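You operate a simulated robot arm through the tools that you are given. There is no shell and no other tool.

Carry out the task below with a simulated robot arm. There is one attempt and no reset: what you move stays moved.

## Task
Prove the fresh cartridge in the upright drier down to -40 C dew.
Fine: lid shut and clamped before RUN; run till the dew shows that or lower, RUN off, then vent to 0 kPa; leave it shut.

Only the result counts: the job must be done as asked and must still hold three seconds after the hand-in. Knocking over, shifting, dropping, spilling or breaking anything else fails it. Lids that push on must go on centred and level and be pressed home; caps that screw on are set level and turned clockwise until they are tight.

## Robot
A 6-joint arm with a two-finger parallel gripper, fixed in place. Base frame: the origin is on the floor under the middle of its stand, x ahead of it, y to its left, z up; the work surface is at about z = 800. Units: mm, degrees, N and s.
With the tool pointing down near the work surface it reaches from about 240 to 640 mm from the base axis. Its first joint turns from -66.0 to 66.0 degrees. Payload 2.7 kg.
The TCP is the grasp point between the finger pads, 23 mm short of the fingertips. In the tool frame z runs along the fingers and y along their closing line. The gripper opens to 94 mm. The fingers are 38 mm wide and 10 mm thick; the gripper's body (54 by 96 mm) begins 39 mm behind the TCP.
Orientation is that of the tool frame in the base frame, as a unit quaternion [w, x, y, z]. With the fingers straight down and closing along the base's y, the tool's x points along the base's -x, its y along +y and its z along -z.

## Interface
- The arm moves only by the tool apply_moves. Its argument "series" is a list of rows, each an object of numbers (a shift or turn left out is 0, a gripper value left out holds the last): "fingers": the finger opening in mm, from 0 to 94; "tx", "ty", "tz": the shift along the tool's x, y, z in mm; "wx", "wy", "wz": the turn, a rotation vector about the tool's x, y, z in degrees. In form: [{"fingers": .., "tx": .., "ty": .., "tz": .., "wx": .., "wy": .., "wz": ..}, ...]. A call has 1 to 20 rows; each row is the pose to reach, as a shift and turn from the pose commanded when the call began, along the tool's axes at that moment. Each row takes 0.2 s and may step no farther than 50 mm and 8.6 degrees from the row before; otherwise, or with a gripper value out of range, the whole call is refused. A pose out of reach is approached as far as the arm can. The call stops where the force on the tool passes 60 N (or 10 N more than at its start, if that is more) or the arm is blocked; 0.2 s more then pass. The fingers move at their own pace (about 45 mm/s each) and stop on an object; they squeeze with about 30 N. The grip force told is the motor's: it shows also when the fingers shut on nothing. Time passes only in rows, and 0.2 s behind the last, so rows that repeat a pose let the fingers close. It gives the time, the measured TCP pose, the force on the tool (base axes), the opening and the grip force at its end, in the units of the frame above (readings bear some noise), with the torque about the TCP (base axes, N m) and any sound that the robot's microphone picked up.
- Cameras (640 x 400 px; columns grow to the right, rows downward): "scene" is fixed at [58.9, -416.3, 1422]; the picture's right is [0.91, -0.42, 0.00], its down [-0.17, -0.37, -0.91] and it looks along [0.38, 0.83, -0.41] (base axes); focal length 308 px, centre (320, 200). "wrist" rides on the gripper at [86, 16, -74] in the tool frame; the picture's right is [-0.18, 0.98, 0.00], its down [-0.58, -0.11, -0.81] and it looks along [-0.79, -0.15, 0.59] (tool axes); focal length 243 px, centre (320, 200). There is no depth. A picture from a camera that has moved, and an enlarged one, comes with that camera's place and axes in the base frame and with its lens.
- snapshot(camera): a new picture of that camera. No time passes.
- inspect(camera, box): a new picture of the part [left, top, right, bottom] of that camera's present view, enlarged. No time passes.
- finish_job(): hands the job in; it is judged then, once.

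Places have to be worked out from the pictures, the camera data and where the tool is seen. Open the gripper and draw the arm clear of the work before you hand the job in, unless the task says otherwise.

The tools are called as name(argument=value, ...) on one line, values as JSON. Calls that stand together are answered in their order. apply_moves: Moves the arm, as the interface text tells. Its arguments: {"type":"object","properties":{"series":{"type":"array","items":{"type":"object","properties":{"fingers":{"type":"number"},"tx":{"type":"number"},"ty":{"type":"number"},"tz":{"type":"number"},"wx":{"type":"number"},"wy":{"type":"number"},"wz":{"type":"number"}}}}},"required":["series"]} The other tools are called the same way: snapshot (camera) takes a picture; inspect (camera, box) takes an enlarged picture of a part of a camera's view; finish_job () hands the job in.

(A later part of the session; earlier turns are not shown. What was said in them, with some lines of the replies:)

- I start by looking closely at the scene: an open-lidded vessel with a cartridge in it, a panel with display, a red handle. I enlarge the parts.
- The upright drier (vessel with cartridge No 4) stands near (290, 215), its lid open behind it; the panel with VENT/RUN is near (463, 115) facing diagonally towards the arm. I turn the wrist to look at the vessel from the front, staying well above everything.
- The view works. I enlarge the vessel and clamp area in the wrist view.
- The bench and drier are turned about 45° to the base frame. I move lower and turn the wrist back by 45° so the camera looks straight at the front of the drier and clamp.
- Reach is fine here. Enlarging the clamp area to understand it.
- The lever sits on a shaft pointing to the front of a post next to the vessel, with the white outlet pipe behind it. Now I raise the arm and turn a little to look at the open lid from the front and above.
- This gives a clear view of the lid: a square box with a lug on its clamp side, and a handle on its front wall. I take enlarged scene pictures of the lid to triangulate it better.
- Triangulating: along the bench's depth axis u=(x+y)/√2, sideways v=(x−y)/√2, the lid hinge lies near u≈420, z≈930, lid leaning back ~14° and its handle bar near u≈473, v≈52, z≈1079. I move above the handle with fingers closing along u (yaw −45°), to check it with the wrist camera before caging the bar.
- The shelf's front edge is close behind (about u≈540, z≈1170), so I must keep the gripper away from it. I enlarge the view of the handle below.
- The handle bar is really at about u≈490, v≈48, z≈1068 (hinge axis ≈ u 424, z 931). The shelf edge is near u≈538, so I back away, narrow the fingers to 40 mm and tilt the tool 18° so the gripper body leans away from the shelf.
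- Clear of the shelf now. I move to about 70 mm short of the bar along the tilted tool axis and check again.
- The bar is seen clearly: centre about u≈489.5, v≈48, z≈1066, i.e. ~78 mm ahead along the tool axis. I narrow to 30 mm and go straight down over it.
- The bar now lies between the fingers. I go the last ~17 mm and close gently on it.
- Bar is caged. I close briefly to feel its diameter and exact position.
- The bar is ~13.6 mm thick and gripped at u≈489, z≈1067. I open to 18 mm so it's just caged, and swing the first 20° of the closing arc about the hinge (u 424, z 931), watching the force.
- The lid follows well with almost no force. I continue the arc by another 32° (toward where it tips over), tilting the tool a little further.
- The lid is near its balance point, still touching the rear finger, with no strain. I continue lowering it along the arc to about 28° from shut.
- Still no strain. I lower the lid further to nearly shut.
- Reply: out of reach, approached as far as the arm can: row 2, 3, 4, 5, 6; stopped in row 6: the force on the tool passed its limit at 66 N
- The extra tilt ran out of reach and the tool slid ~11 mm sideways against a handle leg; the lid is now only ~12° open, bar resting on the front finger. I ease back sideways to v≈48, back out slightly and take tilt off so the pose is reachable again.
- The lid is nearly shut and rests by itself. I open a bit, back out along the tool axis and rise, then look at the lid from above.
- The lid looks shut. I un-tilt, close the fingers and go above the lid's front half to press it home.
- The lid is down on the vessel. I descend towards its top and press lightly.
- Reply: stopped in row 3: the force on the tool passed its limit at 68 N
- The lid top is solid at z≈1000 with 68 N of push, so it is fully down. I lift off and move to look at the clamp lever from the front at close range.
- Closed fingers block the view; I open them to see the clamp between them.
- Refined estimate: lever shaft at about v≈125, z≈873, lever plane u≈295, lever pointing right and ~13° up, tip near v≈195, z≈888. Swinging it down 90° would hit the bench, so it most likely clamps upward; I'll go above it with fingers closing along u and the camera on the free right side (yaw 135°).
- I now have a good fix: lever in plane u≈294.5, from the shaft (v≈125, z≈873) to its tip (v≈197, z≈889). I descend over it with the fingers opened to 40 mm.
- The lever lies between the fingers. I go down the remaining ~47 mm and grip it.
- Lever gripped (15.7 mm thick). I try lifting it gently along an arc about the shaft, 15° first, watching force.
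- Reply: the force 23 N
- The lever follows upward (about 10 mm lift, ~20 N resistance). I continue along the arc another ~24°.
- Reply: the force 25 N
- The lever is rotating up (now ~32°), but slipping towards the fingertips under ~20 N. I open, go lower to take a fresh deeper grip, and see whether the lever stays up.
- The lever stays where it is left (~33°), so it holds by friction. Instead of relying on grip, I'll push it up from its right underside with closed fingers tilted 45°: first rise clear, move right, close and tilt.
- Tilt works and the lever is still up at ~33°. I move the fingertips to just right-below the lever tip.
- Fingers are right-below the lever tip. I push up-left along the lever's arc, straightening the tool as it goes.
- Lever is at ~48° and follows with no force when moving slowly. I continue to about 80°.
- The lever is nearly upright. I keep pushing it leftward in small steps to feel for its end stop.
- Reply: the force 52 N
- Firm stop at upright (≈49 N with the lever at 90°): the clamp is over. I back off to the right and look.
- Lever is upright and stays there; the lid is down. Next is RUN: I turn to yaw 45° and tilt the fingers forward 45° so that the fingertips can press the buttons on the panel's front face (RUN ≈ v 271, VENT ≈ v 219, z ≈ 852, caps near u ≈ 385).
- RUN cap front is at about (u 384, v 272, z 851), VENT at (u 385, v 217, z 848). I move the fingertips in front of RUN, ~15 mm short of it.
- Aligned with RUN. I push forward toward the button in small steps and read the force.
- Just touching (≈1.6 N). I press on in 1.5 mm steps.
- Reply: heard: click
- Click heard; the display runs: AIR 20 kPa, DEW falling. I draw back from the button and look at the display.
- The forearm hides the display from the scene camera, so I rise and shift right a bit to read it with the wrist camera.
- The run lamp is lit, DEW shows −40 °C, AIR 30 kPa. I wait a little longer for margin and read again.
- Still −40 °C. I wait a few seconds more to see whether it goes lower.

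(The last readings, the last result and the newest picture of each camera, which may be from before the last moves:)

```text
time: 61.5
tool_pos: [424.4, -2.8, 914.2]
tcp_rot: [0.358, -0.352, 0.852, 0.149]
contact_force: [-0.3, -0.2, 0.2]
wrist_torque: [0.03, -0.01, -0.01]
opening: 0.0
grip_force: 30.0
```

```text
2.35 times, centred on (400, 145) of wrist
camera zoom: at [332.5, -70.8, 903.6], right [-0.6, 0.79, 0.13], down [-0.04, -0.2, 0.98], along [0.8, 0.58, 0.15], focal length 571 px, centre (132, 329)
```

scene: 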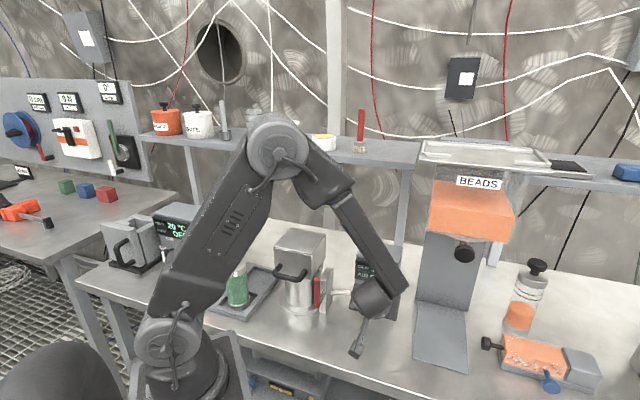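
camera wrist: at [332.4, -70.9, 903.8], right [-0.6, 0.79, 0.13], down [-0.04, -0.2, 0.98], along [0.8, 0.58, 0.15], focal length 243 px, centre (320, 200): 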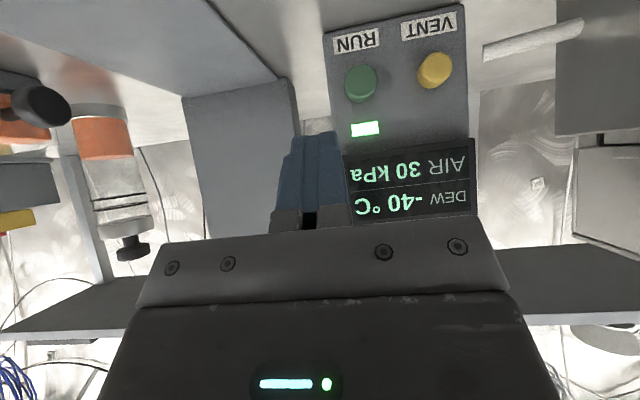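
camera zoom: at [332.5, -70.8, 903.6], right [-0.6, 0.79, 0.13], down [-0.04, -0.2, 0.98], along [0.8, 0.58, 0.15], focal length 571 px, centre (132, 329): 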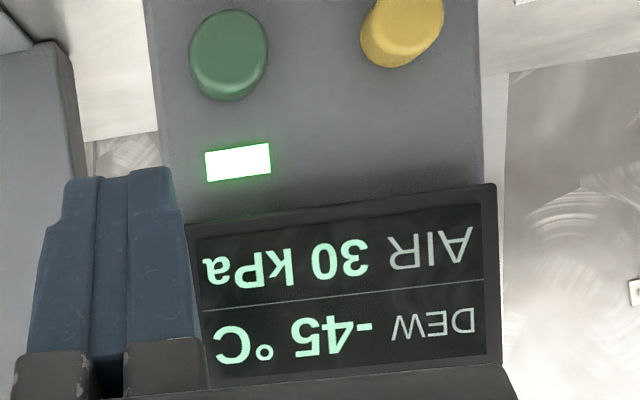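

DEW now −45 °C, safely below. I return in front of RUN and press it once more to switch it off.

apply_moves(series=[{"tx": 5.5, "ty": 10, "tz": 22.7}, {"tx": 11, "ty": 20, "tz": 45.4}, {"tx": 16.7, "ty": 30.5, "tz": 68}])

apply_moves(series=[{"tx": -5.6, "tz": 5.7}, {"tx": -11.2, "tz": 11.4}, {"tx": -15.5, "tz": 15.9}, {"tx": -16.8, "tz": 17.2}, {"tx": -18.1, "tz": 18.5}, {"tx": -19.4, "tz": 19.8}])

```text
time: 62.3
tool_pos: [429.3, 47.0, 853.8]
tcp_rot: [0.358, -0.351, 0.853, 0.148]
contact_force: [0.5, -0.3, 0.2]
wrist_torque: [0.0, 0.02, 0.02]
opening: 0.1
grip_force: 29.8
```

```text
time: 63.7
tool_pos: [449.4, 64.8, 854.3]
tcp_rot: [0.357, -0.352, 0.852, 0.148]
contact_force: [-11.3, -11.6, 4.1]
wrist_torque: [-0.02, -0.09, -0.02]
opening: 0.0
grip_force: 30.0
heard: click
```

Another click. I draw back and rise to read the lamp and display.

apply_moves(series=[{"tx": 6, "tz": -6}, {"tx": 14, "tz": -14}, {"tx": 24, "tz": -24}, {"tx": 10, "ty": -10, "tz": -50}, {"tx": 2, "ty": -20, "tz": -72}, {"tx": 2, "ty": -30, "tz": -88}])

snapshot(camera="wrist")

inspect(camera="wrist", box=[320, 60, 480, 230])

```text
time: 65.1
tool_pos: [425.8, -1.7, 915.2]
tcp_rot: [0.358, -0.352, 0.852, 0.148]
contact_force: [-0.4, -0.3, 0.5]
wrist_torque: [-0.02, -0.04, 0.02]
opening: 0.0
grip_force: 30.1
```

```text
taken
camera wrist: at [332.5, -70.2, 904.6], right [-0.6, 0.79, 0.13], down [-0.04, -0.2, 0.98], along [0.8, 0.58, 0.15], focal length 243 px, centre (320, 200)
```

wrist: 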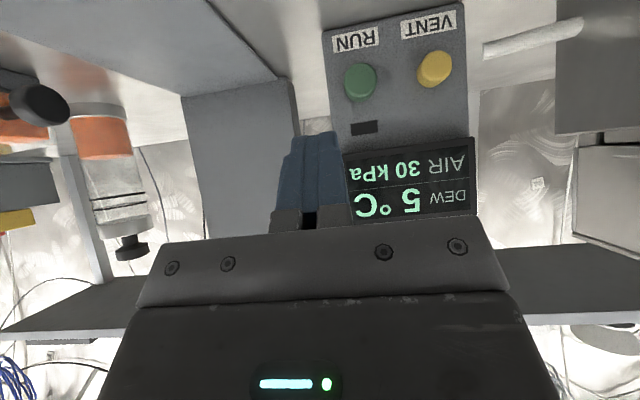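

```text
2.35 times, centred on (400, 145) of wrist
camera zoom: at [332.5, -70.2, 904.6], right [-0.6, 0.79, 0.13], down [-0.04, -0.2, 0.98], along [0.8, 0.58, 0.15], focal length 571 px, centre (132, 329)
```

zoom: 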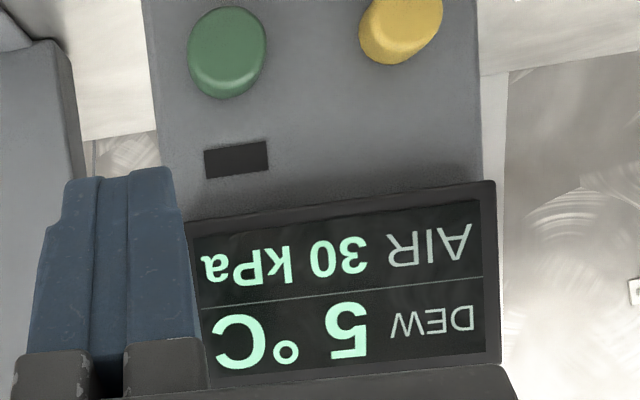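

RUN is off (lamp dark), pressure holds at 30 kPa. Now VENT at (u 385, v 217, z 848): I move in front of it.

apply_moves(series=[{"tx": 5, "ty": 22, "tz": 17}, {"tx": 10, "ty": 43, "tz": 35}, {"tx": 15.5, "ty": 64, "tz": 52}, {"tx": 21.3, "ty": 85.3, "tz": 69.7}])

snapshot(camera="wrist")

inspect(camera="scene", box=[270, 210, 430, 370])

```text
time: 66.1
tool_pos: [389.5, 84.4, 850.1]
tcp_rot: [0.358, -0.351, 0.852, 0.148]
contact_force: [0.4, 0.5, 0.1]
wrist_torque: [-0.03, -0.01, 0.02]
opening: 0.0
grip_force: 30.2
```

```text
taken
camera wrist: at [297.3, 16.1, 839.6], right [-0.6, 0.79, 0.13], down [-0.04, -0.2, 0.98], along [0.8, 0.58, 0.15], focal length 243 px, centre (320, 200)
```

wrist: 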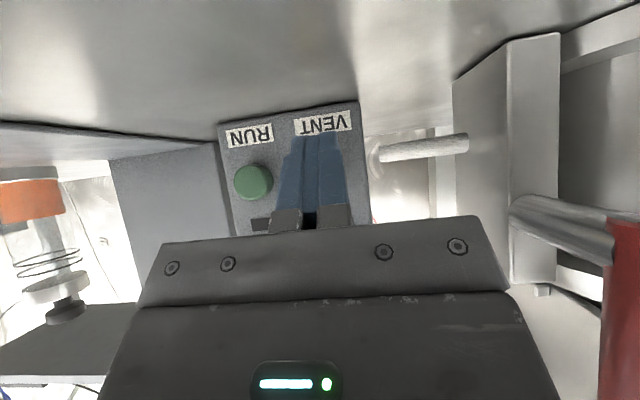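

```text
2.50 times, centred on (350, 290) of scene
camera zoom: at [58.9, -416.3, 1422.0], right [0.91, -0.42, 0.0], down [-0.17, -0.37, -0.91], along [0.38, 0.83, -0.41], focal length 771 px, centre (245, -25)
```

zoom: 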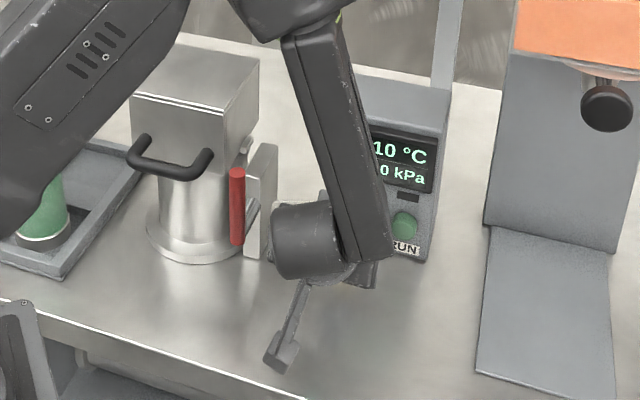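

In front of VENT. I press it the same way.

apply_moves(series=[{"tx": -5.6, "ty": -1, "tz": 5.7}, {"tx": -11.2, "ty": -1, "tz": 11.4}, {"tx": -15.5, "ty": -1, "tz": 15.9}, {"tx": -16.8, "ty": -1, "tz": 17.2}, {"tx": -18.1, "ty": -1, "tz": 18.5}, {"tx": -19.4, "ty": -1, "tz": 19.8}])

inspect(camera="scene", box=[300, 220, 420, 320])

```text
time: 67.5
tool_pos: [410.0, 101.2, 850.3]
tcp_rot: [0.357, -0.352, 0.853, 0.147]
contact_force: [-6.3, -5.4, 0.5]
wrist_torque: [-0.03, 0.01, 0.01]
opening: 0.2
grip_force: 30.1
heard: click
```

```text
4.00 times, centred on (360, 270) of scene
camera zoom: at [58.8, -416.4, 1421.9], right [0.91, -0.42, 0.0], down [-0.17, -0.37, -0.91], along [0.38, 0.83, -0.41], focal length 1234 px, centre (160, -80)
```

zoom: 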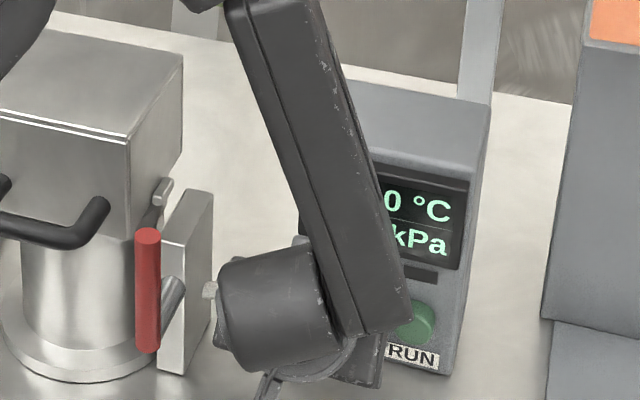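

Click on VENT. I hold it in for a few seconds in case it only vents while pressed.

apply_moves(series=[{"tx": 0}, {"tx": 0}, {"tx": 0}, {"tx": 0}, {"tx": 0}, {"tx": 0}, {"tx": 0}, {"tx": 0}, {"tx": 0}, {"tx": 0}, {"tx": 0}, {"tx": 0}, {"tx": 0}, {"tx": 0}, {"tx": 0}])

inspect(camera="scene", box=[340, 240, 420, 300])

```text
time: 70.7
tool_pos: [410.3, 102.2, 851.3]
tcp_rot: [0.357, -0.352, 0.852, 0.148]
contact_force: [-10.3, -8.4, -1.8]
wrist_torque: [-0.06, 0.09, 0.05]
opening: 0.0
grip_force: 30.1
```

```text
6.67 times, centred on (380, 270) of scene
camera zoom: at [58.7, -416.5, 1421.9], right [0.91, -0.42, 0.0], down [-0.17, -0.37, -0.91], along [0.38, 0.83, -0.41], focal length 2057 px, centre (-80, -267)
```

zoom: 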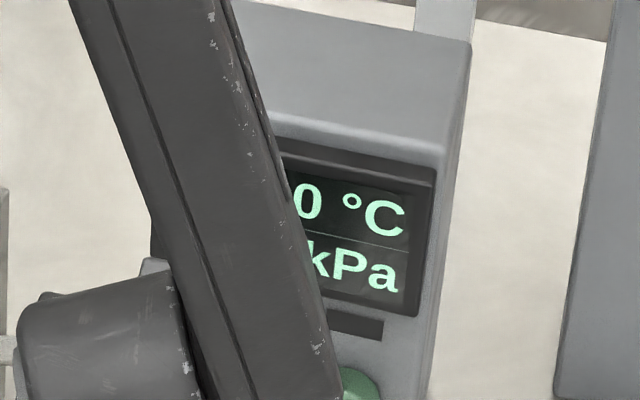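

Now I draw back from VENT and rise to the right to read the display.

apply_moves(series=[{"tx": 6, "tz": -6}, {"tx": 14, "tz": -14}, {"tx": 24, "tz": -24}, {"tx": 10, "ty": -28, "tz": -50}, {"tx": 2, "ty": -56, "tz": -72}, {"tx": 2, "ty": -85, "tz": -88}])

inspect(camera="wrist", box=[300, 0, 480, 230])

snapshot(camera="scene")

```text
time: 72.1
tool_pos: [424.6, -3.7, 912.0]
tcp_rot: [0.358, -0.351, 0.852, 0.148]
contact_force: [-0.2, -0.1, 0.6]
wrist_torque: [-0.03, -0.02, 0.01]
opening: 0.0
grip_force: 29.8
```

```text
1.74 times, centred on (390, 115) of wrist
camera zoom: at [332.2, -71.9, 901.3], right [-0.6, 0.79, 0.13], down [-0.04, -0.2, 0.98], along [0.8, 0.58, 0.15], focal length 422 px, centre (198, 348)
```

zoom: 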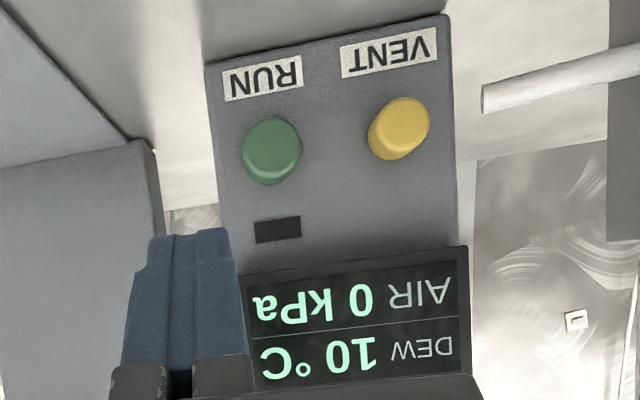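

```text
taken
```

scene: 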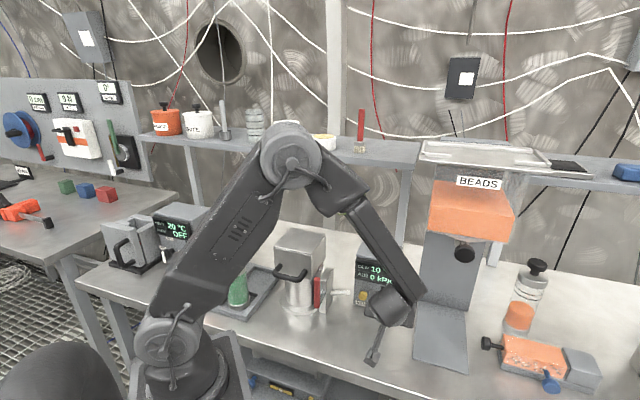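

AIR reads 0 kPa, the run lamp is off. I retreat: back, up, straighten the tool and open the gripper.

apply_moves(series=[{"tx": -15, "tz": -33}, {"tx": -29, "tz": -66}, {"tx": -43.6, "tz": -98.4, "wy": 7.5}, {"tx": -61, "tz": -116, "wy": 15}, {"tx": -79, "tz": -133, "wy": 22.5}, {"tx": -97, "tz": -151, "wy": 30}, {"tx": -115, "tz": -168, "wy": 37.5}, {"tx": -133, "tz": -186, "wy": 45}, {"tx": -151, "tz": -203, "wy": 45, "fingers": 94}, {"tx": -151, "tz": -203, "wy": 45}, {"tx": -151, "tz": -203, "wy": 45}, {"tx": -151, "tz": -203, "wy": 45}, {"tx": -151, "tz": -203, "wy": 45}])

snapshot(camera="scene")

inspect(camera="scene", box=[270, 210, 420, 330])

snapshot(camera="wrist")

```text
time: 74.9
tool_pos: [397.3, -31.1, 1161.6]
tcp_rot: [0.005, -0.383, 0.924, 0.002]
contact_force: [-0.4, -0.1, -0.1]
wrist_torque: [-0.02, 0.01, 0.02]
opening: 93.9
grip_force: 0.1
```

```text
taken
```

scene: 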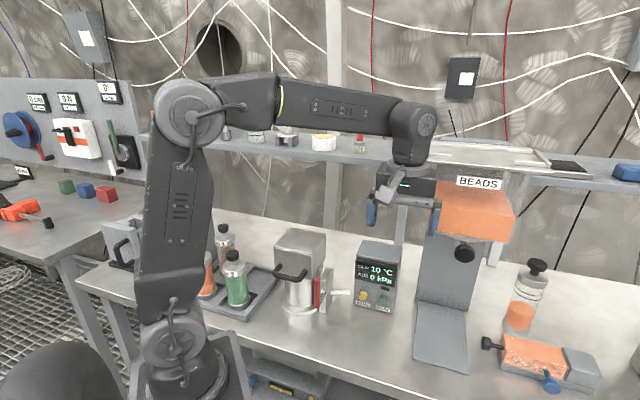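

```text
3.33 times, centred on (345, 270) of scene
camera zoom: at [58.9, -416.3, 1422.0], right [0.91, -0.42, 0.0], down [-0.17, -0.37, -0.91], along [0.38, 0.83, -0.41], focal length 1028 px, centre (237, -33)
```

zoom: 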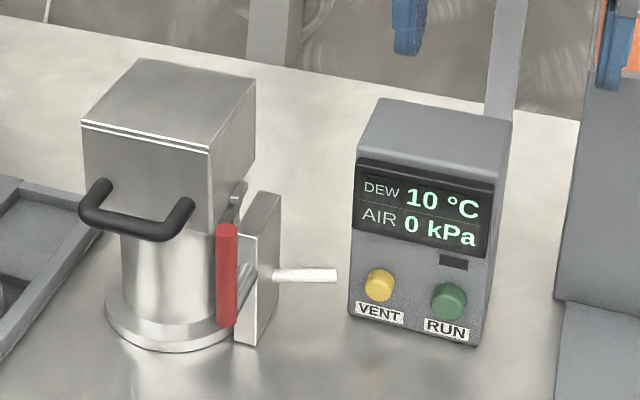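

```text
taken
camera wrist: at [322.6, -80.6, 1234.1], right [-0.56, 0.83, 0.0], down [0.48, 0.33, 0.81], along [0.67, 0.46, -0.58], focal length 243 px, centre (320, 200)
```

wrist: 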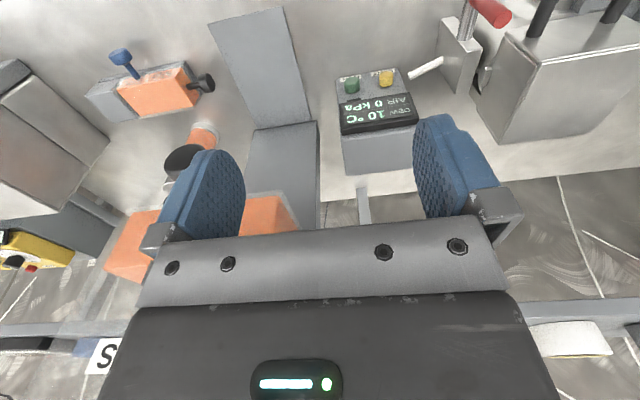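

Lid is shut and clamped, lamp off, AIR 0 kPa steady, gripper open and well clear of the work. The dew reached −45 °C during the run, so I hand the job in.

finish_job()

```text
The job is handed in.
```

I ran the drying proof on cartridge No 4, the orange one already in the upright drier, and it passed. The job is handed in.

- **Lid and clamp:** I closed the lid, pressed it down firmly, and swung the red clamp lever up to its stop before pressing RUN.
- **Run:** The dew fell from 10 °C to -40 °C, and I let it go on to -45 °C for margin, with the air at 30 kPa. I then switched RUN off, and its lamp went dark.
- **Vent:** I held VENT in for a few seconds. The display showed 0 kPa and still did when I last checked.
- **At hand-in:** The lid was shut and clamped, RUN was off, the gripper was open and the arm was clear.

The dew reading went back up to 10 °C after RUN went off.

While I was closing the lid, the tool ran out of reach and pushed against the handle until the force limit stopped it at 66 N. I saw no damage, and nothing else was moved or knocked over.
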